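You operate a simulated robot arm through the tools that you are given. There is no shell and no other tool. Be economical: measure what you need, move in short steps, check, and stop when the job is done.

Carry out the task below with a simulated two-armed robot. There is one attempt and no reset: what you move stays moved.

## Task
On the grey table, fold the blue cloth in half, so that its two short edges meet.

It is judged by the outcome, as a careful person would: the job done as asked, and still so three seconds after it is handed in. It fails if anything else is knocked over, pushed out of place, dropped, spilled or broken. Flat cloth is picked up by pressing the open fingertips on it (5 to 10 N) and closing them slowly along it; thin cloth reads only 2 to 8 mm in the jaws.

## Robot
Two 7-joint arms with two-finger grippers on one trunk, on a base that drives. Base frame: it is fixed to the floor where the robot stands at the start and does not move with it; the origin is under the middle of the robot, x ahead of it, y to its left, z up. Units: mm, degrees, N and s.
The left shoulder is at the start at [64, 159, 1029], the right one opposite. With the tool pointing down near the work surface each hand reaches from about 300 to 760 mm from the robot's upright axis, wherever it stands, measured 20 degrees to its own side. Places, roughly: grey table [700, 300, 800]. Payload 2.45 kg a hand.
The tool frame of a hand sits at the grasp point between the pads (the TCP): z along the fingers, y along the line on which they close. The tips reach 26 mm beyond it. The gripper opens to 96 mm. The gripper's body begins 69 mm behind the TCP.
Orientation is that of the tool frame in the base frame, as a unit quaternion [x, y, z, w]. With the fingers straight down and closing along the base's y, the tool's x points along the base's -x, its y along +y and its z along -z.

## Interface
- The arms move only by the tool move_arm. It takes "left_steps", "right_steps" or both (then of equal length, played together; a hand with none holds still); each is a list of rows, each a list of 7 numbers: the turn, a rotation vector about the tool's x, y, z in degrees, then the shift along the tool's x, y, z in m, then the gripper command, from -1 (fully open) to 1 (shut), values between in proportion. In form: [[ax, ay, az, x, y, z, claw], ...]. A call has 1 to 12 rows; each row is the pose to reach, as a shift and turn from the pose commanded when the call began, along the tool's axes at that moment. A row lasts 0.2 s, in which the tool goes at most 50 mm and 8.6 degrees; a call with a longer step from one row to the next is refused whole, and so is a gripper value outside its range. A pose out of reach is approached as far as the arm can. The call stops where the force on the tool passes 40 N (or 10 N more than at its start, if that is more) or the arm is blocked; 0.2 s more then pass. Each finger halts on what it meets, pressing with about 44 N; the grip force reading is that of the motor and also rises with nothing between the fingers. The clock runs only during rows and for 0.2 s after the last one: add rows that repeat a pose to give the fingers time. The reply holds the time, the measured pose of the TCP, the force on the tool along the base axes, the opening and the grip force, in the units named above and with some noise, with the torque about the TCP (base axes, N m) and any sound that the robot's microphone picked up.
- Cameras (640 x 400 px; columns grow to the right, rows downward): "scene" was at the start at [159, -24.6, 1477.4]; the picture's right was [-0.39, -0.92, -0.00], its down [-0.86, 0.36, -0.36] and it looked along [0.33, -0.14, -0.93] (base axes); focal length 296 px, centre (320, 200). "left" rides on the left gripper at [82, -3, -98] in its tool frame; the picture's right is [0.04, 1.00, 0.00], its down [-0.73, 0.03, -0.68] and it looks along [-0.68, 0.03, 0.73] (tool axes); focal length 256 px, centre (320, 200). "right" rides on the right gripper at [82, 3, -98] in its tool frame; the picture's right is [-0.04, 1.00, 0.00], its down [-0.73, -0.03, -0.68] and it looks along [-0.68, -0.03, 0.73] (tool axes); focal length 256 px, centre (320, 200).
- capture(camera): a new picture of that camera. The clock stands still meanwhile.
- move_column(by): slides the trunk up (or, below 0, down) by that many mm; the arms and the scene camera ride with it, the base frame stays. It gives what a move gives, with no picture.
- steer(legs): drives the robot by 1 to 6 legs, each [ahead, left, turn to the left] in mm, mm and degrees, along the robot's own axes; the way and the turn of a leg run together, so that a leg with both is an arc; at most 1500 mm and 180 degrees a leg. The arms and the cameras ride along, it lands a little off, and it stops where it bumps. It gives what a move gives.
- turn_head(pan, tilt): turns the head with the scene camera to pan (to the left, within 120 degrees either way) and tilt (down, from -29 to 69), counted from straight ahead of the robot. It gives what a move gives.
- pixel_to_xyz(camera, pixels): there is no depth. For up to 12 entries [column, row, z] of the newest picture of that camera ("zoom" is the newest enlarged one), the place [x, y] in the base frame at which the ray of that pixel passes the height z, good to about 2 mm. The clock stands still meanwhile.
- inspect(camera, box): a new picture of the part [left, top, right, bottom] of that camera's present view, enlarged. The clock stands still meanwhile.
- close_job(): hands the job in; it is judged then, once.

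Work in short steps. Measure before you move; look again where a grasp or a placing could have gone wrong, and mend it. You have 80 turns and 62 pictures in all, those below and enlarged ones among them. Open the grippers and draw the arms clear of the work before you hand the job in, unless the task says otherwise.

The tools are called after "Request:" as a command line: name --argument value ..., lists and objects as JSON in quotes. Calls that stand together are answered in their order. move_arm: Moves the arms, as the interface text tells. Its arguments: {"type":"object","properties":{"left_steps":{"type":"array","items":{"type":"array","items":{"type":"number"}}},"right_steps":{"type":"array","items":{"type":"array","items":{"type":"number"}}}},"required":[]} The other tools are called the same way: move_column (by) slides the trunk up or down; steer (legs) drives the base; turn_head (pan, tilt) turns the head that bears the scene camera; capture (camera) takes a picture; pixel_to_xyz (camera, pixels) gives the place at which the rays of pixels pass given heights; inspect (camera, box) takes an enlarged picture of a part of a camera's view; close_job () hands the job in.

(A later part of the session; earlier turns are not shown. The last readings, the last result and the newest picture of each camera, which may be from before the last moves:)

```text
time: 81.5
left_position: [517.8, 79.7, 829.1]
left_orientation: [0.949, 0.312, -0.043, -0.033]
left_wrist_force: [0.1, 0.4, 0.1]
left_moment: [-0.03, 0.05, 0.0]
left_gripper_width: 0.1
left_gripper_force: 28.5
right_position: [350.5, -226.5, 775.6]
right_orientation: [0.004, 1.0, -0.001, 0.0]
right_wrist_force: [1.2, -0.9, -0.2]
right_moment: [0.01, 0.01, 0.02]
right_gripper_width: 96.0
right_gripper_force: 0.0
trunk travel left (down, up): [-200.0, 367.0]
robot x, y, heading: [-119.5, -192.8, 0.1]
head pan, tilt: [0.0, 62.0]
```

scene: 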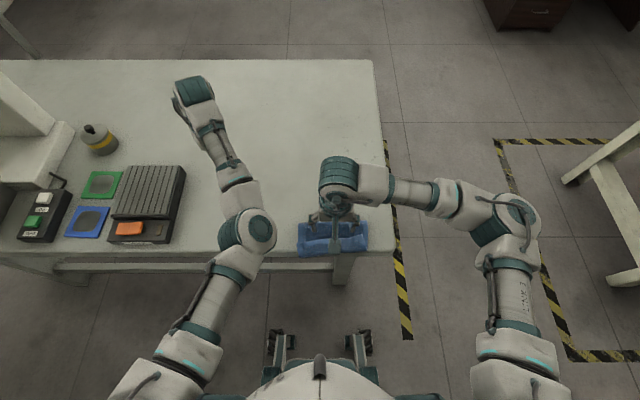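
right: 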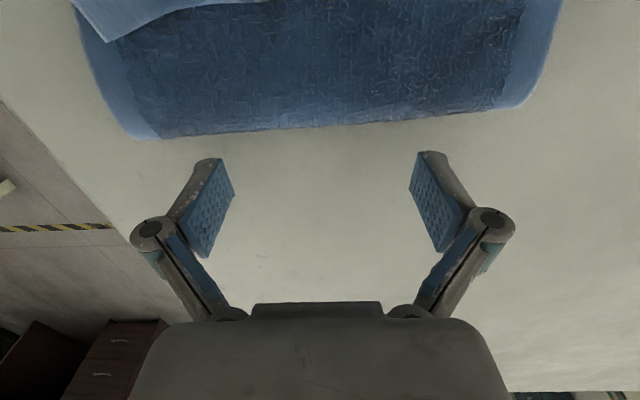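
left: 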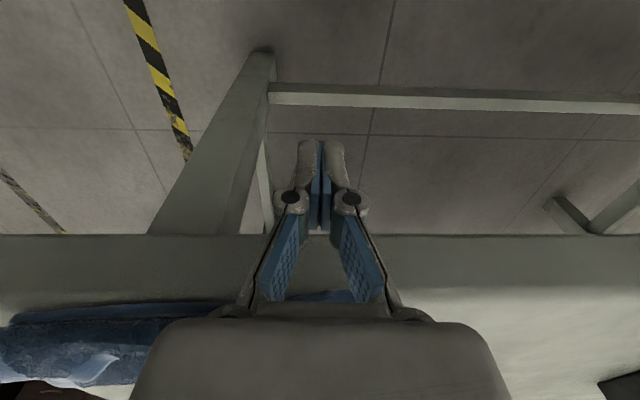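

Still clear. Two more small steps.

Request:
move_arm --right_steps '[[0, 0, 0, 0, 0, 0.001, -1], [0, 0, 0, 0, 0, 0.002, -1]]'

Request:
move_arm --right_steps '[[0, 0, 0, 0, 0, 0.0006, -1], [0, 0, 0, 0, 0, 0.0012, -1]]'

```text
time: 82.1
left_position: [518.1, 78.3, 828.2]
left_orientation: [0.949, 0.312, -0.042, -0.033]
left_wrist_force: [-0.4, -0.2, 0.5]
left_moment: [0.01, 0.01, 0.0]
left_gripper_width: 0.0
left_gripper_force: 28.3
right_position: [350.3, -226.2, 774.3]
right_orientation: [0.005, 1.0, -0.001, 0.0]
right_wrist_force: [-0.3, 0.2, 0.0]
right_moment: [0.0, -0.02, -0.03]
right_gripper_width: 96.2
right_gripper_force: 0.1
trunk travel left (down, up): [-200.0, 367.0]
robot x, y, heading: [-124.7, -190.6, 0.0]
head pan, tilt: [0.0, 62.0]
```

```text
time: 82.7
left_position: [517.3, 79.1, 828.8]
left_orientation: [0.949, 0.311, -0.043, -0.033]
left_wrist_force: [-0.6, -0.7, -0.5]
left_moment: [-0.02, -0.06, 0.0]
left_gripper_width: 0.0
left_gripper_force: 28.6
right_position: [351.0, -226.7, 773.3]
right_orientation: [0.005, 1.0, -0.001, 0.0]
right_wrist_force: [0.1, 0.6, -0.4]
right_moment: [-0.03, -0.02, -0.01]
right_gripper_width: 95.6
right_gripper_force: 0.0
trunk travel left (down, up): [-200.0, 367.0]
robot x, y, heading: [-124.1, -191.7, -0.1]
head pan, tilt: [0.0, 62.0]
```

The wide-open tips are clearly higher than assumed. I lift 10 mm, narrow the jaws to 30 mm (known geometry) and press down to 780, reading force.

Request:
move_arm --right_steps '[[0, 0, 0, 0, 0, -0.012, -0.5], [0, 0, 0, 0, 0, -0.012, 0.4], [0, 0, 0, 0, 0, -0.012, 0.4], [0, 0, 0, 0, 0, -0.009, 0.4], [0, 0, 0, 0, 0, -0.008, 0.4]]'

Request:
move_arm --right_steps '[[0, 0, 0, 0, 0, 0.0005, 0.4], [0, 0, 0, 0, 0, 0.001, 0.4]]'

```text
time: 83.9
left_position: [516.6, 80.1, 829.6]
left_orientation: [0.949, 0.312, -0.042, -0.032]
left_wrist_force: [0.1, -0.8, 0.7]
left_moment: [-0.05, -0.01, 0.0]
left_gripper_width: 0.0
left_gripper_force: 29.0
right_position: [349.4, -225.8, 781.5]
right_orientation: [0.005, 1.0, 0.0, 0.002]
right_wrist_force: [-1.4, 0.3, 10.2]
right_moment: [-0.01, 0.04, -0.02]
right_gripper_width: 29.0
right_gripper_force: 0.6
trunk travel left (down, up): [-200.0, 367.0]
robot x, y, heading: [-120.7, -193.6, 0.2]
head pan, tilt: [0.0, 62.0]
```

```text
time: 84.5
left_position: [517.2, 78.6, 828.2]
left_orientation: [0.949, 0.311, -0.043, -0.031]
left_wrist_force: [0.0, 0.3, -0.9]
left_moment: [0.01, -0.03, -0.02]
left_gripper_width: 0.1
left_gripper_force: 28.0
right_position: [349.5, -226.4, 780.2]
right_orientation: [0.005, 1.0, 0.0, 0.0]
right_wrist_force: [-0.4, -0.6, 18.6]
right_moment: [0.01, 0.05, -0.01]
right_gripper_width: 28.1
right_gripper_force: 0.0
trunk travel left (down, up): [-200.0, 367.0]
robot x, y, heading: [-120.6, -194.8, -0.0]
head pan, tilt: [0.0, 62.0]
```

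Firm contact (18.6 N). I drag 50 mm along +x.

Request:
move_arm --right_steps '[[0, 0, 0, -0.005, 0, 0, 0.4], [0, 0, 0, -0.01, 0, 0, 0.4], [0, 0, 0, -0.015, 0, 0, 0.4], [0, 0, 0, -0.02, 0, 0, 0.4], [0, 0, 0, -0.025, 0, 0, 0.4], [0, 0, 0, -0.03, 0, 0, 0.4], [0, 0, 0, -0.035, 0, 0, 0.4], [0, 0, 0, -0.04, 0, 0, 0.4], [0, 0, 0, -0.045, 0, 0, 0.4], [0, 0, 0, -0.05, 0, 0, 0.4]]'

Request:
capture --camera "right"

Request:
inspect --camera "scene" --box '[270, 190, 398, 270]'

```text
time: 86.7
left_position: [517.3, 79.6, 828.4]
left_orientation: [0.949, 0.312, -0.043, -0.031]
left_wrist_force: [-0.7, 0.5, 0.0]
left_moment: [-0.02, -0.02, 0.0]
left_gripper_width: 0.0
left_gripper_force: 28.2
right_position: [400.8, -225.2, 779.2]
right_orientation: [0.004, 1.0, -0.001, 0.002]
right_wrist_force: [-1.7, 0.4, 13.7]
right_moment: [-0.02, 0.05, -0.02]
right_gripper_width: 31.0
right_gripper_force: 5.4
trunk travel left (down, up): [-200.0, 367.0]
robot x, y, heading: [-121.2, -193.8, -0.0]
head pan, tilt: [0.0, 62.0]
```

```text
12 pictures are left
```

right: 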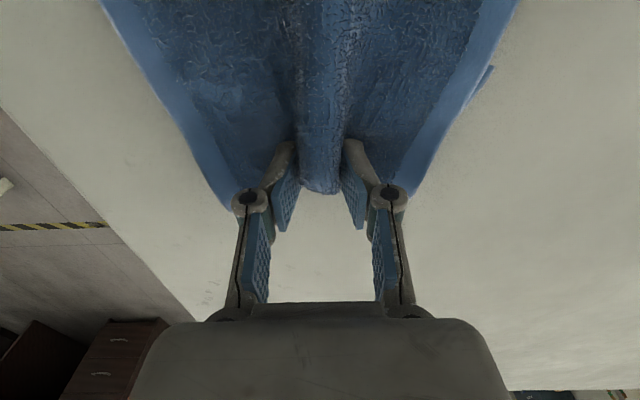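

```text
5.00 times, centred on (334, 230) of scene
```

zoom: 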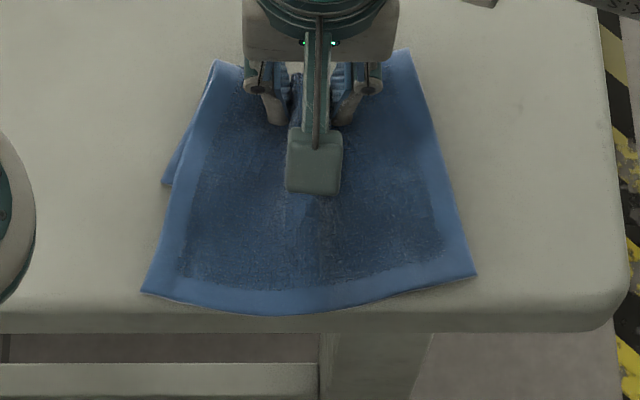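

The whole cloth moved 50 mm and the flap unrolled: the upper layer now lies flat, its hem overshooting the lower edge. Next I'd pinch the upper layer just before the crease and pull it +x, which rolls the crease out and draws the hem back. First I lift off, raise and look.

Request:
move_arm --right_steps '[[0, 0, 0, 0, 0, 0, 0.1], [0, 0, 0, 0, 0, -0.004, 0.1], [0, 0, 0, -0.005, 0, -0.03, 0.2], [0, 0, 0, -0.01, 0, -0.07, 0.4], [0, 0, 0, -0.02, 0, -0.1, 0.4], [0, 0, 0, -0.04, -0.02, -0.13, 0.4], [0, 0, 0, -0.07, -0.05, -0.13, 0.4], [0, 0, 0, -0.1, -0.08, -0.13, 0.4]]'

Request:
inspect --camera "scene" --box '[270, 180, 398, 260]'

```text
time: 88.5
left_position: [518.0, 77.9, 828.3]
left_orientation: [0.949, 0.312, -0.042, -0.033]
left_wrist_force: [0.5, -0.5, 0.0]
left_moment: [0.0, 0.01, -0.03]
left_gripper_width: 0.0
left_gripper_force: 28.4
right_position: [503.2, -308.9, 913.2]
right_orientation: [0.004, 1.0, 0.0, -0.001]
right_wrist_force: [0.8, 0.2, -0.6]
right_moment: [0.01, -0.03, 0.0]
right_gripper_width: 28.7
right_gripper_force: 0.0
trunk travel left (down, up): [-200.0, 367.0]
robot x, y, heading: [-120.9, -195.6, 0.0]
head pan, tilt: [0.0, 62.0]
```

```text
5.00 times, centred on (334, 220) of scene
```

zoom: 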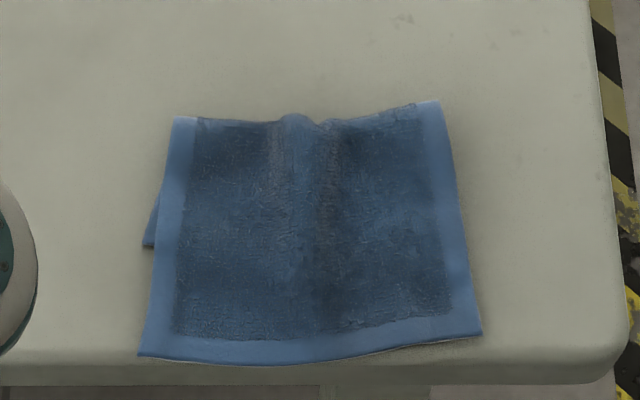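

The upper layer is smooth; the lower's left near corner peeks out at (145,246). I measure all corners.

Request:
pixel_to_xyz --camera "zoom" --pixels '[[175, 118, 758], [440, 102, 758], [295, 115, 765], [138, 355, 756], [482, 333, 756], [310, 365, 756], [145, 246, 755], [160, 190, 755]]'

```text
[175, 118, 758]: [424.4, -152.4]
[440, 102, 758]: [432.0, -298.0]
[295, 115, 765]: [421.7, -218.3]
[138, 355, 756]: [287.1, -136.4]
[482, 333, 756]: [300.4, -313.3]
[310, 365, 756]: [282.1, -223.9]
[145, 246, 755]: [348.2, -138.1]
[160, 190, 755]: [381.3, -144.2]
```

Upper hem is at x 282–300, lower near edge at x≈348, crease at ≈428; the hem must come ~60 mm toward +x. I place the right hand at (392,-221) over the upper layer's middle and go down to z≈785.

Request:
move_arm --right_steps '[[0, 0, 0, 0.03, 0.025, 0, 0.5], [0, 0, 0, 0.06, 0.05, 0, 0.5], [0, 0, 0, 0.09, 0.07, 0.02, 0.5], [0, 0, 0, 0.111, 0.087, 0.05, 0.5], [0, 0, 0, 0.111, 0.087, 0.09, 0.5], [0, 0, 0, 0.111, 0.087, 0.115, 0.5], [0, 0, 0, 0.111, 0.087, 0.127, 0.5], [0, 0, 0, 0.111, 0.087, 0.13, 0.5]]'

Request:
move_arm --right_steps '[[0, 0, 0, 0, 0, 0.0007, 0.5], [0, 0, 0, 0, 0, 0.0014, 0.5]]'

```text
time: 90.3
left_position: [517.6, 78.1, 828.7]
left_orientation: [0.949, 0.312, -0.043, -0.032]
left_wrist_force: [0.5, -0.2, -0.4]
left_moment: [-0.02, 0.02, 0.0]
left_gripper_width: 0.2
left_gripper_force: 28.5
right_position: [389.9, -218.6, 781.3]
right_orientation: [0.004, 1.0, 0.0, -0.001]
right_wrist_force: [-0.5, -1.6, 7.1]
right_moment: [-0.01, 0.02, -0.01]
right_gripper_width: 24.1
right_gripper_force: 0.3
trunk travel left (down, up): [-200.0, 367.0]
robot x, y, heading: [-119.2, -197.6, 0.2]
head pan, tilt: [0.0, 62.0]
```

```text
time: 90.9
left_position: [516.1, 79.7, 830.1]
left_orientation: [0.949, 0.312, -0.043, -0.032]
left_wrist_force: [0.1, 0.2, -1.0]
left_moment: [0.02, -0.01, 0.04]
left_gripper_width: 0.2
left_gripper_force: 28.5
right_position: [388.7, -217.6, 780.5]
right_orientation: [0.005, 1.0, 0.0, 0.002]
right_wrist_force: [2.4, 0.1, 20.1]
right_moment: [-0.03, -0.08, -0.01]
right_gripper_width: 25.2
right_gripper_force: 0.3
trunk travel left (down, up): [-200.0, 367.0]
robot x, y, heading: [-120.2, -193.2, -0.0]
head pan, tilt: [0.0, 62.0]
```

20 N is more than needed; I ease off to ~8 N while closing slowly to pinch the top layer.

Request:
move_arm --right_steps '[[0, 0, 0, 0, 0, -0.0012, 0.5], [0, 0, 0, 0, 0, -0.0012, 0.56], [0, 0, 0, 0, 0, -0.0012, 0.61], [0, 0, 0, 0, 0, -0.0012, 0.66], [0, 0, 0, 0, 0, -0.0012, 0.71], [0, 0, 0, 0, 0, -0.0012, 0.76], [0, 0, 0, 0, 0, -0.0012, 0.81], [0, 0, 0, 0, 0, -0.0012, 0.86], [0, 0, 0, 0, 0, -0.0012, 0.91], [0, 0, 0, 0, 0, -0.0012, 0.96], [0, 0, 0, 0, 0, -0.0012, 1], [0, 0, 0, 0, 0, -0.0012, 1]]'

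Request:
move_arm --right_steps '[[0, 0, 0, 0, 0, -0.005, 1], [0, 0, 0, 0, 0, -0.01, 1], [0, 0, 0, -0.005, 0, -0.014, 1]]'

Request:
inspect --camera "scene" --box '[270, 180, 398, 260]'

```text
time: 93.5
left_position: [517.0, 79.7, 828.9]
left_orientation: [0.949, 0.312, -0.042, -0.032]
left_wrist_force: [-0.8, 0.4, -0.7]
left_moment: [-0.02, 0.0, -0.03]
left_gripper_width: 0.0
left_gripper_force: 29.0
right_position: [387.5, -217.2, 780.8]
right_orientation: [0.004, 1.0, -0.001, 0.001]
right_wrist_force: [-0.7, 0.9, 21.9]
right_moment: [0.03, 0.02, -0.02]
right_gripper_width: 7.3
right_gripper_force: 35.2
trunk travel left (down, up): [-200.0, 367.0]
robot x, y, heading: [-119.2, -192.2, 0.2]
head pan, tilt: [0.0, 62.0]
```

```text
time: 94.3
left_position: [517.6, 79.1, 827.9]
left_orientation: [0.948, 0.312, -0.043, -0.033]
left_wrist_force: [-0.9, 0.3, -0.6]
left_moment: [0.0, -0.02, -0.01]
left_gripper_width: 0.0
left_gripper_force: 28.5
right_position: [394.4, -219.5, 792.8]
right_orientation: [0.004, 1.0, -0.001, -0.001]
right_wrist_force: [-0.5, -0.1, -0.3]
right_moment: [-0.01, 0.02, -0.03]
right_gripper_width: 7.1
right_gripper_force: 35.5
trunk travel left (down, up): [-200.0, 367.0]
robot x, y, heading: [-116.8, -195.5, 0.1]
head pan, tilt: [0.0, 62.0]
```

```text
5.00 times, centred on (334, 220) of scene
```

zoom: 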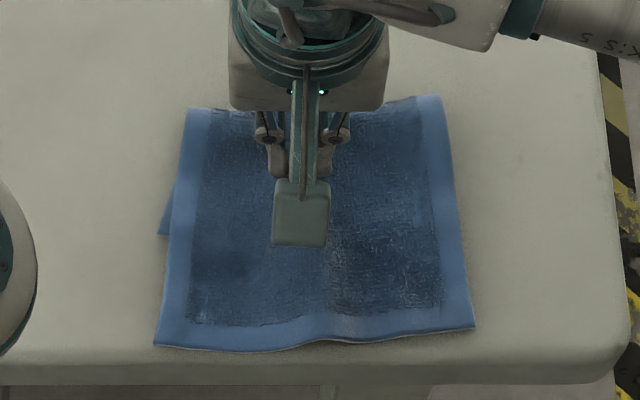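

7.1 mm means both layers were pinched (one layer reads 3.5). I release, move to a flat spot at (404,-266), and come down more lightly with a narrower opening.

Request:
move_arm --right_steps '[[0, 0, 0, 0, 0, 0.009, 1], [0, 0, 0, 0, 0, 0.009, 0.6], [0, 0, 0, 0, 0, 0.009, 0.4], [0, 0, 0, 0, 0, -0.02, 0.4], [0, 0, 0, -0.01, -0.03, -0.02, 0.58], [0, 0, 0, -0.01, -0.047, -0.02, 0.58], [0, 0, 0, -0.01, -0.047, 0, 0.58], [0, 0, 0, -0.01, -0.047, 0.008, 0.58], [0, 0, 0, -0.01, -0.047, 0.0105, 0.58], [0, 0, 0, -0.01, -0.047, 0.0105, 0.58]]'

```text
time: 96.5
left_position: [518.0, 78.8, 828.6]
left_orientation: [0.949, 0.312, -0.043, -0.032]
left_wrist_force: [0.1, -0.3, -0.2]
left_moment: [0.01, 0.0, 0.04]
left_gripper_width: 0.1
left_gripper_force: 28.9
right_position: [403.4, -265.3, 782.2]
right_orientation: [0.005, 1.0, -0.001, 0.0]
right_wrist_force: [0.3, -0.5, 3.7]
right_moment: [0.0, -0.02, 0.02]
right_gripper_width: 20.2
right_gripper_force: 0.1
trunk travel left (down, up): [-200.0, 367.0]
robot x, y, heading: [-121.8, -192.2, 0.0]
head pan, tilt: [0.0, 62.0]
```

3.7 N contact. I close slowly, then lift 8 mm and read the width.

Request:
move_arm --right_steps '[[0, 0, 0, 0, 0, 0.0002, 0.58], [0, 0, 0, 0, 0, 0.0002, 0.63], [0, 0, 0, 0, 0, 0.0002, 0.68], [0, 0, 0, 0, 0, 0.0002, 0.73], [0, 0, 0, 0, 0, 0.0002, 0.78], [0, 0, 0, 0, 0, 0.0002, 0.83], [0, 0, 0, 0, 0, 0.0002, 0.88], [0, 0, 0, 0, 0, 0.0002, 0.93], [0, 0, 0, 0, 0, 0.0002, 0.97], [0, 0, 0, 0, 0, 0.0002, 1], [0, 0, 0, 0, 0, 0.0002, 1]]'

Request:
move_arm --right_steps '[[0, 0, 0, 0, 0, -0.004, 1], [0, 0, 0, 0, 0, -0.01, 1]]'

```text
time: 98.9
left_position: [518.3, 78.7, 829.1]
left_orientation: [0.949, 0.311, -0.043, -0.033]
left_wrist_force: [-0.6, 0.0, 0.2]
left_moment: [-0.03, 0.01, 0.01]
left_gripper_width: 0.1
left_gripper_force: 28.1
right_position: [404.0, -266.2, 783.3]
right_orientation: [0.005, 1.0, -0.001, 0.0]
right_wrist_force: [-0.7, 1.1, 6.0]
right_moment: [-0.01, -0.02, 0.0]
right_gripper_width: 4.8
right_gripper_force: 33.0
trunk travel left (down, up): [-200.0, 367.0]
robot x, y, heading: [-120.7, -193.2, 0.4]
head pan, tilt: [0.0, 62.0]
```

```text
time: 99.5
left_position: [518.6, 79.5, 828.4]
left_orientation: [0.949, 0.312, -0.042, -0.033]
left_wrist_force: [-0.6, -0.3, -0.2]
left_moment: [0.0, -0.02, 0.0]
left_gripper_width: 0.0
left_gripper_force: 28.7
right_position: [404.2, -266.1, 793.2]
right_orientation: [0.005, 1.0, 0.0, -0.002]
right_wrist_force: [0.5, -0.5, 0.7]
right_moment: [-0.02, 0.0, 0.04]
right_gripper_width: 4.9
right_gripper_force: 33.5
trunk travel left (down, up): [-200.0, 367.0]
robot x, y, heading: [-117.5, -194.4, -0.0]
head pan, tilt: [0.0, 62.0]
```

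4.9 mm: the top layer only, likely. I lift a bit more and pull 50 mm along +x, then look.

Request:
move_arm --right_steps '[[0, 0, 0, 0, 0, -0.006, 1], [0, 0, 0, -0.006, 0, -0.01, 1], [0, 0, 0, -0.012, 0, -0.01, 1], [0, 0, 0, -0.018, 0, -0.01, 1], [0, 0, 0, -0.025, 0, -0.01, 1], [0, 0, 0, -0.032, 0, -0.008, 1], [0, 0, 0, -0.038, 0, -0.005, 1], [0, 0, 0, -0.044, 0, -0.002, 1], [0, 0, 0, -0.05, 0, 0, 1]]'

Request:
inspect --camera "scene" --box '[270, 170, 398, 250]'

```text
time: 101.5
left_position: [517.7, 78.8, 827.8]
left_orientation: [0.949, 0.311, -0.043, -0.033]
left_wrist_force: [-0.6, -0.2, -0.1]
left_moment: [-0.01, -0.01, 0.03]
left_gripper_width: 0.0
left_gripper_force: 28.9
right_position: [454.8, -266.8, 793.6]
right_orientation: [0.005, 1.0, 0.0, 0.0]
right_wrist_force: [0.1, -0.1, -0.6]
right_moment: [0.01, 0.01, -0.01]
right_gripper_width: 5.0
right_gripper_force: 33.2
trunk travel left (down, up): [-200.0, 367.0]
robot x, y, heading: [-119.8, -194.4, -0.1]
head pan, tilt: [0.0, 62.0]
```

```text
5.00 times, centred on (334, 210) of scene
```

zoom: 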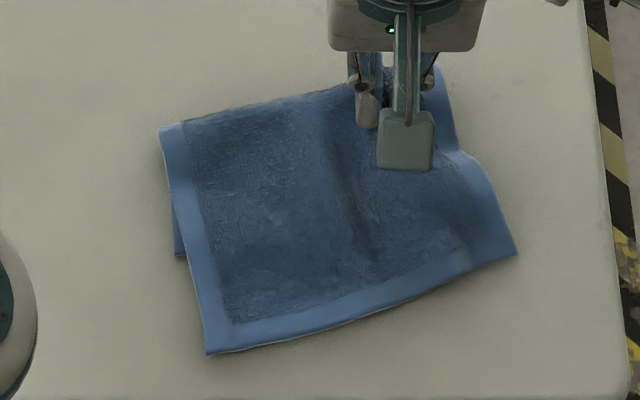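

The right part of the hem was drawn back and the left now lags, as expected. I measure, release, and will do the same on the left part.

Request:
pixel_to_xyz --camera "zoom" --pixels '[[517, 255, 757], [207, 354, 757], [178, 255, 755], [160, 128, 758], [440, 65, 770], [365, 315, 757], [270, 100, 758]]'

Request:
move_arm --right_steps '[[0, 0, 0, 0, 0, 0.008, 1], [0, 0, 0, 0, 0, 0.009, 0.6], [0, 0, 0, 0, 0, 0.009, 0.4], [0, 0, 0, 0, 0, 0.009, 0.4], [0, 0, 0, 0, 0, -0.02, 0.4], [0, 0, 0, 0, 0, -0.04, 0.4]]'

```text
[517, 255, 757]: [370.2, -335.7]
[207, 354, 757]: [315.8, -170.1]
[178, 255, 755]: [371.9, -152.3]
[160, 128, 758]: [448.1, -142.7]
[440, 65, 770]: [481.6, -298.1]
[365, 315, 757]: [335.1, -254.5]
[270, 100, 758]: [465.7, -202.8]
```

```text
time: 102.9
left_position: [518.5, 78.3, 830.0]
left_orientation: [0.949, 0.311, -0.043, -0.033]
left_wrist_force: [-0.9, 0.0, 1.1]
left_moment: [0.02, 0.02, 0.0]
left_gripper_width: 0.0
left_gripper_force: 28.3
right_position: [451.3, -267.8, 830.7]
right_orientation: [0.004, 1.0, -0.001, 0.0]
right_wrist_force: [1.1, 0.0, -0.3]
right_moment: [-0.01, -0.01, -0.01]
right_gripper_width: 28.8
right_gripper_force: 0.2
trunk travel left (down, up): [-200.0, 367.0]
robot x, y, heading: [-120.6, -198.4, 0.1]
head pan, tilt: [0.0, 62.0]
```

Left hem corner (316,-170) should come to the lower corner (372,-152). I move to (425,-185), just before the crease's left part, and touch down lightly.

Request:
move_arm --right_steps '[[0, 0, 0, 0.01, 0.03, 0, 0.58], [0, 0, 0, 0.02, 0.06, 0, 0.58], [0, 0, 0, 0.026, 0.083, 0.01, 0.58], [0, 0, 0, 0.026, 0.083, 0.03, 0.58], [0, 0, 0, 0.026, 0.083, 0.043, 0.58], [0, 0, 0, 0.026, 0.083, 0.048, 0.58], [0, 0, 0, 0.026, 0.083, 0.0487, 0.58]]'

```text
time: 104.5
left_position: [519.4, 78.2, 828.7]
left_orientation: [0.949, 0.312, -0.043, -0.033]
left_wrist_force: [-0.2, 0.2, -0.3]
left_moment: [0.0, -0.01, 0.0]
left_gripper_width: 0.0
left_gripper_force: 27.9
right_position: [427.4, -183.2, 783.4]
right_orientation: [0.005, 1.0, -0.001, 0.0]
right_wrist_force: [-1.0, -0.2, 0.7]
right_moment: [-0.03, -0.02, -0.02]
right_gripper_width: 20.1
right_gripper_force: 0.1
trunk travel left (down, up): [-200.0, 367.0]
robot x, y, heading: [-125.3, -193.1, -0.2]
head pan, tilt: [0.0, 62.0]
```

Just above contact. I go down 0.7 mm, close slowly, and lift 10 mm.

Request:
move_arm --right_steps '[[0, 0, 0, 0, 0, 0.0008, 0.58], [0, 0, 0, 0, 0, 0.0008, 0.63], [0, 0, 0, 0, 0, 0.0008, 0.68], [0, 0, 0, 0, 0, 0.0008, 0.73], [0, 0, 0, 0, 0, 0.0008, 0.78], [0, 0, 0, 0, 0, 0.0008, 0.83], [0, 0, 0, 0, 0, 0.0008, 0.88], [0, 0, 0, 0, 0, 0.0008, 0.93], [0, 0, 0, 0, 0, 0.0008, 0.97], [0, 0, 0, 0, 0, 0.0008, 1], [0, 0, 0, 0, 0, 0.0008, 1]]'

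Request:
move_arm --right_steps '[[0, 0, 0, 0, 0, -0.004, 1], [0, 0, 0, 0, 0, -0.01, 1]]'

```text
time: 106.9
left_position: [517.6, 80.3, 828.2]
left_orientation: [0.949, 0.312, -0.043, -0.031]
left_wrist_force: [-0.1, 0.2, 0.1]
left_moment: [0.01, -0.02, -0.01]
left_gripper_width: 0.1
left_gripper_force: 28.4
right_position: [428.3, -182.6, 783.6]
right_orientation: [0.005, 1.0, -0.001, -0.001]
right_wrist_force: [-0.2, -0.8, 5.0]
right_moment: [0.01, 0.01, 0.04]
right_gripper_width: 4.1
right_gripper_force: 33.0
trunk travel left (down, up): [-200.0, 367.0]
robot x, y, heading: [-119.2, -191.2, -0.4]
head pan, tilt: [0.0, 62.0]
```

```text
time: 107.5
left_position: [517.7, 79.1, 829.2]
left_orientation: [0.949, 0.312, -0.042, -0.033]
left_wrist_force: [0.1, 0.0, 0.2]
left_moment: [0.04, 0.05, 0.03]
left_gripper_width: 0.0
left_gripper_force: 28.6
right_position: [428.1, -183.4, 793.0]
right_orientation: [0.005, 1.0, -0.001, 0.0]
right_wrist_force: [0.3, 0.3, -0.1]
right_moment: [0.03, -0.01, 0.06]
right_gripper_width: 3.9
right_gripper_force: 32.7
trunk travel left (down, up): [-200.0, 367.0]
robot x, y, heading: [-115.7, -192.0, 0.2]
head pan, tilt: [0.0, 62.0]
```

Held (3.9 mm). I lift further, pull 65 mm along +x and 14 mm to +y, then lower.

Request:
move_arm --right_steps '[[0, 0, 0, 0, 0, -0.01, 1], [0, 0, 0, 0, 0.002, -0.018, 1], [0, 0, 0, -0.008, 0.004, -0.02, 1], [0, 0, 0, -0.016, 0.006, -0.02, 1], [0, 0, 0, -0.024, 0.008, -0.02, 1], [0, 0, 0, -0.032, 0.01, -0.02, 1], [0, 0, 0, -0.04, 0.012, -0.018, 1], [0, 0, 0, -0.048, 0.014, -0.014, 1], [0, 0, 0, -0.056, 0.014, -0.009, 1], [0, 0, 0, -0.065, 0.014, -0.004, 1], [0, 0, 0, -0.065, 0.014, 0.003, 1]]'

Request:
inspect --camera "scene" --box '[270, 160, 398, 240]'

```text
time: 109.9
left_position: [517.1, 79.1, 828.7]
left_orientation: [0.949, 0.311, -0.043, -0.032]
left_wrist_force: [0.1, -0.8, -0.4]
left_moment: [0.03, 0.02, -0.01]
left_gripper_width: 0.0
left_gripper_force: 28.5
right_position: [494.0, -170.0, 790.9]
right_orientation: [0.005, 1.0, -0.001, -0.001]
right_wrist_force: [0.1, 0.0, -0.2]
right_moment: [0.0, -0.02, 0.02]
right_gripper_width: 3.9
right_gripper_force: 32.8
trunk travel left (down, up): [-200.0, 367.0]
robot x, y, heading: [-120.4, -193.5, -0.1]
head pan, tilt: [0.0, 62.0]
```

```text
5.00 times, centred on (334, 200) of scene
```

zoom: 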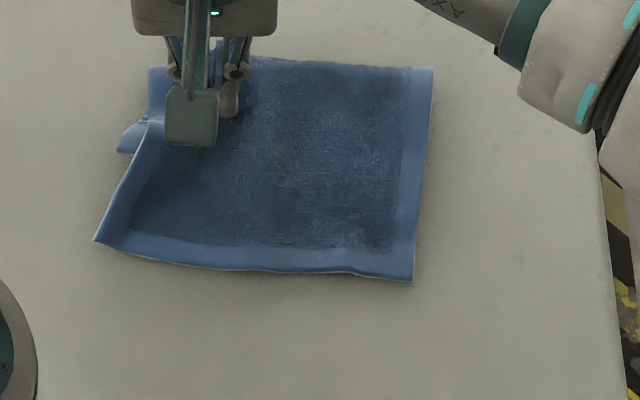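

The hem is nearly straight again. I measure its corners and the lower corner that peeks out at (118,150).

Request:
pixel_to_xyz --camera "zoom" --pixels '[[95, 241, 757], [413, 281, 757], [118, 150, 755], [432, 68, 758], [150, 68, 765], [255, 270, 757], [148, 118, 757]]'

Request:
move_arm --right_steps '[[0, 0, 0, 0, 0, 0.005, 1], [0, 0, 0, 0, 0, 0.006, 0.6], [0, 0, 0, 0, 0, 0.006, 0.4], [0, 0, 0, 0, 0, 0.006, 0.4], [0, 0, 0, 0, 0, -0.02, 0.4], [0, 0, 0, -0.03, 0, -0.06, 0.4], [0, 0, 0, -0.06, 0.02, -0.09, 0.4], [0, 0, 0, -0.09, 0.04, -0.09, 0.4]]'

Request:
inspect --camera "scene" --box '[270, 160, 398, 240]'

```text
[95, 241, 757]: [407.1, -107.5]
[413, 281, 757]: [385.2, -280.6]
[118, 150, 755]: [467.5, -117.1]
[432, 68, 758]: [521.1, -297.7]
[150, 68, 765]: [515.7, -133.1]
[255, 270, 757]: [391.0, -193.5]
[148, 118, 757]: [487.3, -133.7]
```

```text
time: 111.7
left_position: [518.0, 80.9, 827.7]
left_orientation: [0.949, 0.312, -0.043, -0.032]
left_wrist_force: [0.7, 1.0, -0.8]
left_moment: [-0.01, 0.0, -0.01]
left_gripper_width: 0.0
left_gripper_force: 28.3
right_position: [547.9, -152.6, 877.2]
right_orientation: [0.003, 1.0, -0.001, -0.001]
right_wrist_force: [-0.2, -0.7, -1.1]
right_moment: [0.0, 0.0, 0.0]
right_gripper_width: 28.9
right_gripper_force: 0.0
right hand out of reach, approached as far as the arm can: row 7, 8
trunk travel left (down, up): [-200.0, 367.0]
robot x, y, heading: [-121.0, -193.9, 0.1]
head pan, tilt: [0.0, 62.0]
```

```text
5.00 times, centred on (334, 200) of scene
```

zoom: 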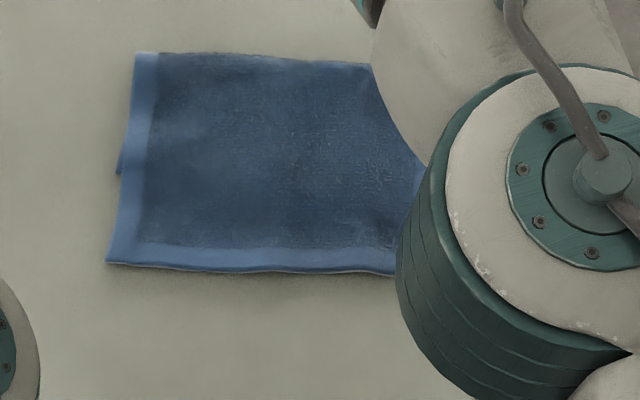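

The layers moved together, so the excess (~57 mm) remains: lower edge near x≈455, hem near x≈390. I'll re-fold by the hem's middle: drive 100 mm nearer for reach and bring the right hand above the hem's middle.

Request:
steer --legs '[[100, 0, 0]]'

Request:
move_arm --right_steps '[[0, 0, 0, 0.03, -0.005, 0, 0.5], [0, 0, 0, 0.065, -0.01, 0, 0.5], [0, 0, 0, 0.1, -0.015, 0, 0.5], [0, 0, 0, 0.135, -0.025, 0, 0.5], [0, 0, 0, 0.17, -0.03, 0, 0.5], [0, 0, 0, 0.205, -0.04, 0, 0.5], [0, 0, 0, 0.24, -0.045, 0.02, 0.5], [0, 0, 0, 0.252, -0.045, 0.05, 0.5], [0, 0, 0, 0.252, -0.045, 0.07, 0.5]]'

Request:
capture --camera "right"

```text
time: 112.8
left_position: [614.7, 79.0, 828.4]
left_orientation: [0.949, 0.311, -0.043, -0.033]
left_wrist_force: [0.0, 0.4, 0.4]
left_moment: [0.02, 0.04, -0.01]
left_gripper_width: 0.0
left_gripper_force: 28.5
right_position: [642.0, -154.5, 876.3]
right_orientation: [0.004, 1.0, 0.0, -0.001]
right_wrist_force: [0.0, 1.1, -0.7]
right_moment: [0.03, 0.01, 0.0]
right_gripper_width: 28.7
right_gripper_force: 0.0
trunk travel left (down, up): [-200.0, 367.0]
robot x, y, heading: [-20.6, -189.7, -0.1]
head pan, tilt: [0.0, 62.0]
```

```text
time: 114.8
left_position: [611.0, 79.0, 832.5]
left_orientation: [0.948, 0.314, -0.04, -0.032]
left_wrist_force: [0.0, 1.1, -0.4]
left_moment: [-0.02, -0.02, -0.01]
left_gripper_width: 0.1
left_gripper_force: 28.4
right_position: [385.7, -196.3, 808.0]
right_orientation: [0.005, 1.0, -0.001, 0.002]
right_wrist_force: [0.0, 0.3, 0.0]
right_moment: [0.0, -0.02, -0.01]
right_gripper_width: 24.0
right_gripper_force: 0.1
trunk travel left (down, up): [-200.0, 367.0]
robot x, y, heading: [-26.6, -195.5, -0.2]
head pan, tilt: [0.0, 62.0]
```

```text
5 pictures are left
```

right: 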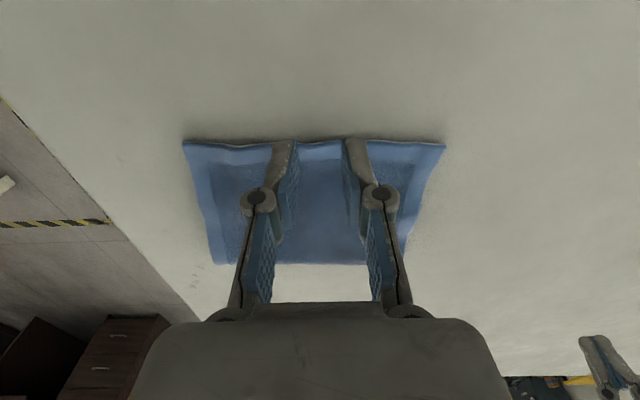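

The hem's near edge is at (183,143)–(445,145) in the right camera. I measure it.

Request:
pixel_to_xyz --camera "right" --pixels '[[183, 143, 757], [320, 141, 757], [445, 145, 757], [215, 262, 758], [405, 262, 758]]'

```text
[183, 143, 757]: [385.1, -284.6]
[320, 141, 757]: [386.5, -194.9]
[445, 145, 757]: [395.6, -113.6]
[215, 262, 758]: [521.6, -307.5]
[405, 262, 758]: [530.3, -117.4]
```

Hem centre at (386,-195). I shift 5 mm in and descend to contact height.

Request:
move_arm --right_steps '[[0, 0, 0, -0.005, -0.002, 0.01, 0.5], [0, 0, 0, -0.005, -0.002, 0.02, 0.5], [0, 0, 0, -0.005, -0.002, 0.027, 0.5], [0, 0, 0, -0.005, -0.002, 0.029, 0.5]]'

Request:
move_arm --right_steps '[[0, 0, 0, 0, 0, 0.0005, 0.5], [0, 0, 0, 0, 0, 0.0007, 0.5]]'

```text
time: 115.8
left_position: [610.3, 79.9, 830.6]
left_orientation: [0.949, 0.312, -0.041, -0.031]
left_wrist_force: [-1.0, -0.2, 0.3]
left_moment: [-0.01, 0.0, 0.02]
left_gripper_width: 0.4
left_gripper_force: 28.7
right_position: [392.5, -196.7, 781.6]
right_orientation: [0.004, 1.0, -0.001, 0.001]
right_wrist_force: [0.3, -0.5, 1.4]
right_moment: [0.0, -0.01, 0.01]
right_gripper_width: 24.0
right_gripper_force: 0.1
trunk travel left (down, up): [-200.0, 367.0]
robot x, y, heading: [-23.7, -195.7, 0.1]
head pan, tilt: [0.0, 62.0]
```

```text
time: 116.4
left_position: [609.9, 80.4, 832.1]
left_orientation: [0.948, 0.313, -0.041, -0.032]
left_wrist_force: [-0.2, 0.1, -0.1]
left_moment: [0.01, 0.0, -0.02]
left_gripper_width: 0.0
left_gripper_force: 28.9
right_position: [392.3, -198.8, 780.1]
right_orientation: [0.003, 1.0, -0.001, 0.001]
right_wrist_force: [-0.1, 0.6, 1.8]
right_moment: [0.0, -0.04, 0.0]
right_gripper_width: 23.9
right_gripper_force: 0.0
trunk travel left (down, up): [-200.0, 367.0]
robot x, y, heading: [-22.7, -194.5, 0.3]
head pan, tilt: [0.0, 62.0]
```

Light contact (1.8 N). I press 0.9 mm more, close slowly, and carry the hem up and over toward +x so the crease rolls out.

Request:
move_arm --right_steps '[[0, 0, 0, 0, 0, 0.0009, 0.5], [0, 0, 0, 0, 0, 0.0009, 0.55], [0, 0, 0, 0, 0, 0.0009, 0.6], [0, 0, 0, 0, 0, 0.0009, 0.65], [0, 0, 0, 0, 0, 0.0009, 0.7], [0, 0, 0, 0, 0, 0.0009, 0.75], [0, 0, 0, 0, 0, 0.0009, 0.8], [0, 0, 0, 0, 0, 0.0009, 0.85], [0, 0, 0, 0, 0, 0.0009, 0.9], [0, 0, 0, 0, 0, 0.0009, 0.95], [0, 0, 0, 0, 0, 0.0009, 1], [0, 0, 0, 0, 0, 0.0009, 1]]'

Request:
move_arm --right_steps '[[0, 0, 0, -0.004, 0, -0.012, 1], [0, 0, 0, -0.01, 0, -0.025, 1], [0, 0, 0, -0.025, 0, -0.05, 1], [0, 0, 0, -0.045, 0, -0.072, 1], [0, 0, 0, -0.07, 0, -0.09, 1], [0, 0, 0, -0.1, 0, -0.1, 1], [0, 0, 0, -0.125, 0, -0.105, 1], [0, 0, 0, -0.143, 0, -0.105, 1], [0, 0, 0, -0.143, 0, -0.105, 1]]'

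Request:
inspect --camera "scene" --box '[248, 150, 408, 250]'

```text
time: 119.0
left_position: [609.9, 78.2, 830.6]
left_orientation: [0.948, 0.313, -0.041, -0.032]
left_wrist_force: [-0.9, 0.1, -0.1]
left_moment: [0.01, -0.02, 0.01]
left_gripper_width: 0.2
left_gripper_force: 28.9
right_position: [391.9, -198.8, 778.6]
right_orientation: [0.004, 1.0, -0.001, 0.003]
right_wrist_force: [-0.5, -1.6, 12.6]
right_moment: [-0.05, -0.08, 0.01]
right_gripper_width: 2.7
right_gripper_force: 31.8
trunk travel left (down, up): [-200.0, 367.0]
robot x, y, heading: [-24.9, -193.6, 0.2]
head pan, tilt: [0.0, 62.0]
```

```text
time: 121.0
left_position: [611.3, 79.6, 831.9]
left_orientation: [0.948, 0.313, -0.041, -0.031]
left_wrist_force: [-0.3, 1.1, -0.2]
left_moment: [0.03, -0.01, 0.01]
left_gripper_width: 0.1
left_gripper_force: 27.7
right_position: [536.6, -199.1, 884.0]
right_orientation: [0.003, 1.0, -0.002, 0.001]
right_wrist_force: [0.6, 0.0, -0.3]
right_moment: [-0.01, -0.02, -0.02]
right_gripper_width: 2.2
right_gripper_force: 31.8
trunk travel left (down, up): [-200.0, 367.0]
robot x, y, heading: [-22.3, -193.0, 0.2]
head pan, tilt: [0.0, 62.0]
```

```text
4.00 times, centred on (328, 200) of scene
```

zoom: 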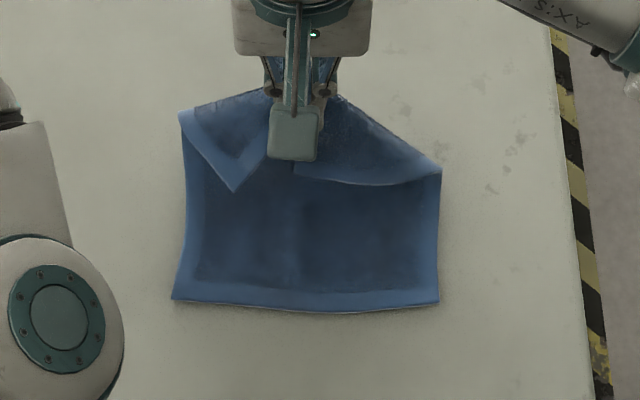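

The hem's middle is held (2.2 mm) and the lower layer is laid out, with its near edge at (172,298)–(438,303). I measure that edge to set the landing place.

Request:
pixel_to_xyz --camera "zoom" --pixels '[[172, 298, 756], [438, 303, 756], [305, 311, 756], [180, 115, 757], [441, 170, 757]]'

```text
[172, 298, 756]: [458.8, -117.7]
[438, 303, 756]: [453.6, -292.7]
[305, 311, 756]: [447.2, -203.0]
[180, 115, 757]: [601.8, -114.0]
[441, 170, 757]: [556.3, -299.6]
```

I bring the hem back over along a taut arc, tilting the hand to 58°, to land its middle on the lower edge (447,-205).

Request:
move_arm --right_steps '[[0, -8, 0, 0.0106, -0.001, -0.0018, 1], [0, -16, 0, 0.0322, -0.002, 0.004, 1], [0, -24, 0, 0.0546, -0.003, 0.0152, 1], [0, -32, 0, 0.0728, -0.004, 0.03, 1], [0, -40, 0, 0.0887, -0.005, 0.0471, 1], [0, -48, 0, 0.1013, -0.006, 0.0686, 1], [0, -55, 0, 0.1103, -0.006, 0.0881, 1], [0, -58, 0, 0.113, -0.006, 0.1005, 1]]'

Request:
inspect --camera "scene" --box '[248, 150, 408, 250]'

```text
time: 122.8
left_position: [609.6, 79.4, 832.2]
left_orientation: [0.949, 0.312, -0.04, -0.032]
left_wrist_force: [-0.7, -0.3, 0.3]
left_moment: [-0.01, -0.01, -0.02]
left_gripper_width: 0.0
left_gripper_force: 28.6
right_position: [421.0, -205.3, 784.3]
right_orientation: [0.004, 0.874, -0.003, 0.487]
right_wrist_force: [-0.1, 0.0, 0.6]
right_moment: [0.04, 0.03, -0.02]
right_gripper_width: 2.1
right_gripper_force: 31.7
trunk travel left (down, up): [-200.0, 367.0]
robot x, y, heading: [-28.7, -193.0, -0.1]
head pan, tilt: [0.0, 62.0]
```

```text
4.00 times, centred on (328, 200) of scene
5 turns are left
```

zoom: 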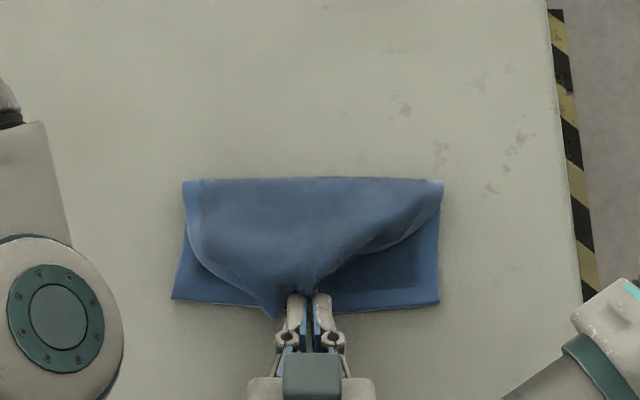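

The crease is straight and well placed, but the hem's corners trail inward. I release, draw the fingers back along their axis, then up and aside, and look.

Request:
move_arm --right_steps '[[0, 0, 0, 0, 0, 0, 0.9], [0, 0, 0, 0, 0, 0, 0.8], [0, 0, 0, 0, 0, 0, 0.7], [0, 0, 0, 0, 0, 0, 0.6], [0, 0, 0, -0.002, 0, -0.01, 0.6], [0, 0, 0, -0.004, 0, -0.025, 0.6], [0, 0, 0, -0.006, 0, -0.045, 0.6], [0, 0, 0, -0.02, 0, -0.06, 0.6], [0, 0, 0, -0.05, 0, -0.07, 0.6], [0, 0, 0, -0.09, 0, -0.07, 0.6]]'

Request:
move_arm --right_steps '[[0, 8.4, 0, 0, -0.01, 0, 0.6], [0, 16.8, 0, 0, -0.03, 0, 0.6], [0, 25, 0, 0, -0.05, 0, 0.6], [0, 33, 0, 0, -0.07, 0, 0.6], [0, 41, 0, 0, -0.09, 0, 0.6], [0, 49, 0, 0, -0.12, 0, 0.6], [0, 57, 0, 0, -0.15, 0, 0.6], [0, 58, 0, 0, -0.18, 0, 0.6]]'

Request:
inspect --camera "scene" --box '[264, 170, 392, 250]'

Request:
pixel_to_xyz --camera "zoom" --pixels '[[320, 200, 758], [220, 200, 758], [420, 200, 758], [320, 260, 758], [220, 260, 758], [420, 260, 758], [320, 140, 758], [220, 140, 758], [420, 140, 758]]'

```text
time: 125.0
left_position: [611.0, 79.6, 832.1]
left_orientation: [0.949, 0.312, -0.041, -0.032]
left_wrist_force: [0.7, 0.4, -0.5]
left_moment: [0.0, 0.02, -0.01]
left_gripper_width: 0.0
left_gripper_force: 28.4
right_position: [407.4, -205.4, 897.6]
right_orientation: [0.003, 0.874, -0.003, 0.486]
right_wrist_force: [-0.8, 0.0, -0.7]
right_moment: [-0.01, 0.02, -0.02]
right_gripper_width: 18.8
right_gripper_force: 0.0
trunk travel left (down, up): [-200.0, 367.0]
robot x, y, heading: [-22.1, -192.0, 0.0]
head pan, tilt: [0.0, 62.0]
```

```text
time: 126.8
left_position: [610.1, 77.8, 833.0]
left_orientation: [0.948, 0.314, -0.041, -0.032]
left_wrist_force: [-0.8, -0.4, 0.2]
left_moment: [0.04, -0.02, 0.0]
left_gripper_width: 0.1
left_gripper_force: 27.8
right_position: [408.7, -389.5, 897.8]
right_orientation: [0.004, 1.0, 0.001, 0.001]
right_wrist_force: [0.0, 0.5, -0.1]
right_moment: [0.03, -0.02, -0.01]
right_gripper_width: 19.5
right_gripper_force: 0.1
trunk travel left (down, up): [-200.0, 367.0]
robot x, y, heading: [-22.9, -194.8, 0.1]
head pan, tilt: [0.0, 62.0]
```

```text
5.00 times, centred on (328, 210) of scene
```

zoom: 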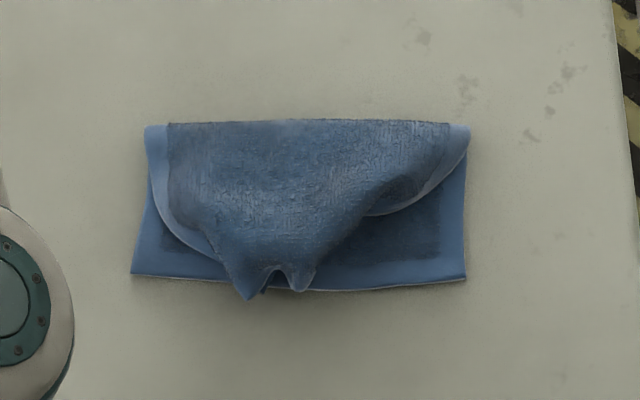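

```text
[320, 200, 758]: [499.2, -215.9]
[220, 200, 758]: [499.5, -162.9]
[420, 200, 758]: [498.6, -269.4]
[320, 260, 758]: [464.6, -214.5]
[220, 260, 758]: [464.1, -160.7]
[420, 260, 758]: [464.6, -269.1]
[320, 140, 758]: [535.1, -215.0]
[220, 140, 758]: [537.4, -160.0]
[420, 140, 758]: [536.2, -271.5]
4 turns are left
```

Both hem corners are tucked under. I pinch the folded diagonal on the right lightly, lift it so the corner hangs free, swing it outward and lay it down; then the same on the left.

Request:
move_arm --right_steps '[[0, 0, 0, -0.03, 0.04, 0, 0.55], [0, 0, 0, -0.06, 0.08, 0, 0.55], [0, 0, 0, -0.082, 0.12, 0.02, 0.55], [0, 0, 0, -0.082, 0.145, 0.05, 0.55], [0, 0, 0, -0.082, 0.145, 0.09, 0.55], [0, 0, 0, -0.082, 0.145, 0.108, 0.55], [0, 0, 0, -0.082, 0.145, 0.113, 0.55], [0, 0, 0, -0.082, 0.145, 0.1145, 0.55]]'

Request:
move_arm --right_steps '[[0, 0, 0, 0, 0, 0.0008, 0.55], [0, 0, 0, 0, 0, 0.0008, 0.61], [0, 0, 0, 0, 0, 0.0008, 0.67], [0, 0, 0, 0, 0, 0.0008, 0.73], [0, 0, 0, 0, 0, 0.0008, 0.79], [0, 0, 0, 0, 0, 0.0008, 0.85], [0, 0, 0, 0, 0, 0.0008, 0.91], [0, 0, 0, 0, 0, 0.0008, 0.96], [0, 0, 0, 0, 0, 0.0008, 1], [0, 0, 0, 0, 0, 0.0008, 1]]'

Request:
move_arm --right_steps '[[0, 0, 0, 0, 0, -0.02, 1], [0, 0, 0, 0, 0, -0.04, 1], [0, 0, 0, 0, 0, -0.06, 1], [0, 0, 0, 0.018, -0.02, -0.06, 1], [0, 0, 0, 0.035, -0.04, -0.055, 1], [0, 0, 0, 0.035, -0.04, -0.04, 1], [0, 0, 0, 0.035, -0.04, -0.028, 1], [0, 0, 0, 0.018, -0.02, -0.018, 1], [0, 0, 0, 0.006, -0.007, -0.008, 1], [0, 0, 0, 0, 0, -0.002, 1]]'

Request:
move_arm --right_steps '[[0, 0, 0, 0, 0, 0, 0.8], [0, 0, 0, 0, 0, 0, 0.6], [0, 0, 0, 0, 0, 0, 0.5], [0, 0, 0, 0, 0, -0.02, 0.5], [0, 0, 0, 0, 0, -0.06, 0.5], [0, 0, 0, 0.016, 0.04, -0.06, 0.55], [0, 0, 0, 0.016, 0.08, -0.06, 0.55], [0, 0, 0, 0.016, 0.091, -0.03, 0.55], [0, 0, 0, 0.016, 0.091, -0.008, 0.55], [0, 0, 0, 0.016, 0.091, -0.001, 0.55], [0, 0, 0, 0.016, 0.091, 0.0005, 0.55]]'

Request:
move_arm --right_steps '[[0, 0, 0, 0, 0, 0.0008, 0.55], [0, 0, 0, 0, 0, 0.0008, 0.61], [0, 0, 0, 0, 0, 0.0008, 0.67], [0, 0, 0, 0, 0, 0.0008, 0.73], [0, 0, 0, 0, 0, 0.0008, 0.79], [0, 0, 0, 0, 0, 0.0008, 0.85], [0, 0, 0, 0, 0, 0.0008, 0.91], [0, 0, 0, 0, 0, 0.0008, 0.96], [0, 0, 0, 0, 0, 0.0008, 1], [0, 0, 0, 0, 0, 0.0008, 1]]'

Request:
move_arm --right_steps '[[0, 0, 0, 0, 0, -0.02, 1], [0, 0, 0, 0, 0, -0.04, 1], [0, 0, 0, 0, 0, -0.052, 1], [0, 0, 0, 0.01, 0.018, -0.052, 1], [0, 0, 0, 0.018, 0.036, -0.048, 1], [0, 0, 0, 0.018, 0.036, -0.036, 1], [0, 0, 0, 0.018, 0.036, -0.026, 1], [0, 0, 0, 0.01, 0.018, -0.016, 1], [0, 0, 0, 0.003, 0.006, -0.008, 1], [0, 0, 0, 0, 0, -0.002, 1]]'

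Request:
move_arm --right_steps '[[0, 0, 0, 0, 0, 0, 0.8], [0, 0, 0, 0, 0, 0, 0.6], [0, 0, 0, 0, 0, 0, 0.5], [0, 0, 0, 0, 0, -0.02, 0.5], [0, 0, 0, 0, 0, -0.06, 0.5], [0, 0, 0, 0, -0.04, -0.1, 0.5], [0, 0, 0, 0.02, -0.085, -0.11, 0.5], [0, 0, 0, 0.04, -0.13, -0.11, 0.5], [0, 0, 0, 0.06, -0.17, -0.11, 0.5], [0, 0, 0, 0.08, -0.21, -0.11, 0.5], [0, 0, 0, 0.09, -0.24, -0.11, 0.5]]'

Request:
inspect --camera "scene" --box '[264, 170, 392, 250]'

Request:
pixel_to_xyz --camera "zoom" --pixels '[[320, 200, 758], [220, 200, 758], [420, 200, 758], [320, 260, 758], [220, 260, 758], [420, 260, 758]]'

```text
time: 128.6
left_position: [610.5, 80.2, 832.3]
left_orientation: [0.949, 0.313, -0.041, -0.031]
left_wrist_force: [0.1, 0.6, -0.4]
left_moment: [0.01, -0.02, 0.01]
left_gripper_width: 0.0
left_gripper_force: 28.4
right_position: [492.6, -241.6, 785.1]
right_orientation: [0.004, 1.0, 0.0, 0.003]
right_wrist_force: [2.1, 1.2, 14.6]
right_moment: [0.1, -0.16, 0.01]
right_gripper_width: 22.0
right_gripper_force: 0.2
trunk travel left (down, up): [-200.0, 367.0]
robot x, y, heading: [-25.8, -196.7, -0.3]
head pan, tilt: [0.0, 62.0]
```

```text
time: 130.8
left_position: [608.0, 80.0, 832.9]
left_orientation: [0.949, 0.312, -0.04, -0.032]
left_wrist_force: [-0.1, -0.4, -0.5]
left_moment: [0.0, 0.0, 0.01]
left_gripper_width: 0.2
left_gripper_force: 28.7
right_position: [492.4, -240.9, 784.5]
right_orientation: [0.003, 1.0, -0.001, 0.003]
right_wrist_force: [3.5, 0.3, 28.1]
right_moment: [0.05, -0.26, 0.01]
right_gripper_width: 4.1
right_gripper_force: 33.1
trunk travel left (down, up): [-200.0, 367.0]
robot x, y, heading: [-22.7, -194.3, 0.1]
head pan, tilt: [0.0, 62.0]
```

```text
time: 133.0
left_position: [610.4, 80.9, 832.7]
left_orientation: [0.949, 0.312, -0.04, -0.031]
left_wrist_force: [-0.4, 0.0, 0.1]
left_moment: [0.03, -0.01, -0.01]
left_gripper_width: 0.0
left_gripper_force: 28.6
right_position: [491.1, -238.6, 786.5]
right_orientation: [0.004, 1.0, 0.0, 0.004]
right_wrist_force: [-0.9, -0.7, 11.3]
right_moment: [0.0, 0.09, 0.02]
right_gripper_width: 4.5
right_gripper_force: 33.8
trunk travel left (down, up): [-200.0, 367.0]
robot x, y, heading: [-22.6, -194.2, 0.3]
head pan, tilt: [0.0, 62.0]
```

```text
time: 135.4
left_position: [610.5, 79.3, 831.3]
left_orientation: [0.948, 0.313, -0.041, -0.031]
left_wrist_force: [0.7, 0.3, -0.3]
left_moment: [0.01, 0.01, -0.01]
left_gripper_width: 0.1
left_gripper_force: 28.2
right_position: [476.1, -147.3, 782.7]
right_orientation: [0.004, 1.0, -0.001, 0.002]
right_wrist_force: [0.2, -0.1, 1.1]
right_moment: [-0.07, -0.01, -0.02]
right_gripper_width: 21.6
right_gripper_force: 0.9
trunk travel left (down, up): [-200.0, 367.0]
robot x, y, heading: [-24.3, -194.3, 0.1]
head pan, tilt: [0.0, 62.0]
```

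```text
time: 137.6
left_position: [609.3, 80.2, 831.3]
left_orientation: [0.949, 0.312, -0.041, -0.031]
left_wrist_force: [-0.3, -0.4, -0.3]
left_moment: [0.01, 0.01, 0.02]
left_gripper_width: 0.0
left_gripper_force: 28.2
right_position: [477.4, -149.5, 783.0]
right_orientation: [0.004, 1.0, -0.001, 0.002]
right_wrist_force: [-0.3, -0.1, 0.4]
right_moment: [0.0, -0.01, 0.0]
right_gripper_width: 0.1
right_gripper_force: 28.1
trunk travel left (down, up): [-200.0, 367.0]
robot x, y, heading: [-23.2, -191.6, 0.2]
head pan, tilt: [0.0, 62.0]
```

```text
time: 138.7
left_position: [605.8, 85.7, 834.3]
left_orientation: [0.945, 0.322, -0.039, -0.032]
left_wrist_force: [-0.1, -0.1, 0.0]
left_moment: [-0.01, -0.01, -0.02]
left_gripper_width: 0.0
left_gripper_force: 28.8
right_position: [467.2, -134.2, 836.9]
right_orientation: [0.004, 1.0, -0.008, 0.006]
right_wrist_force: [13.6, -26.7, -2.9]
right_moment: [2.5, 0.8, 2.36]
right_gripper_width: 0.1
right_gripper_force: 28.7
trunk travel left (down, up): [-200.0, 367.0]
robot x, y, heading: [-24.0, -194.6, -0.0]
head pan, tilt: [0.0, 62.0]
stopped in row 5 (right hand): the force on the tool passed its limit at 65 N (the readings are from after the stop); the commanded pose is now the measured one
```

```text
refused: row 6 steps farther than a row can; nothing moved
```

```text
5.00 times, centred on (328, 210) of scene
```

zoom: 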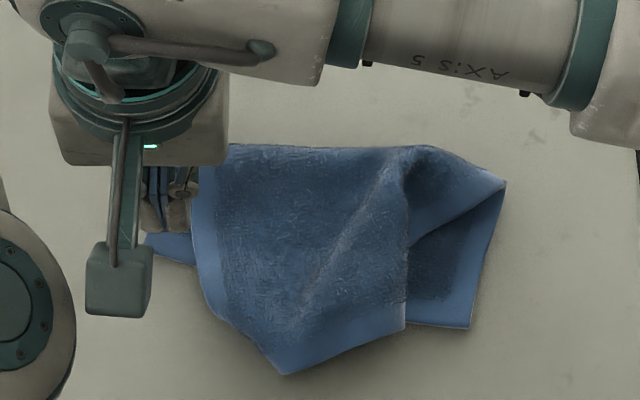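

```text
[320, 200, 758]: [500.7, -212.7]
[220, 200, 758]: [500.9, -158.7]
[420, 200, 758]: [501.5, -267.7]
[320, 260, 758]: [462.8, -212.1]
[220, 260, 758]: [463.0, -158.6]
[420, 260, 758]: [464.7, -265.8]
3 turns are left
```

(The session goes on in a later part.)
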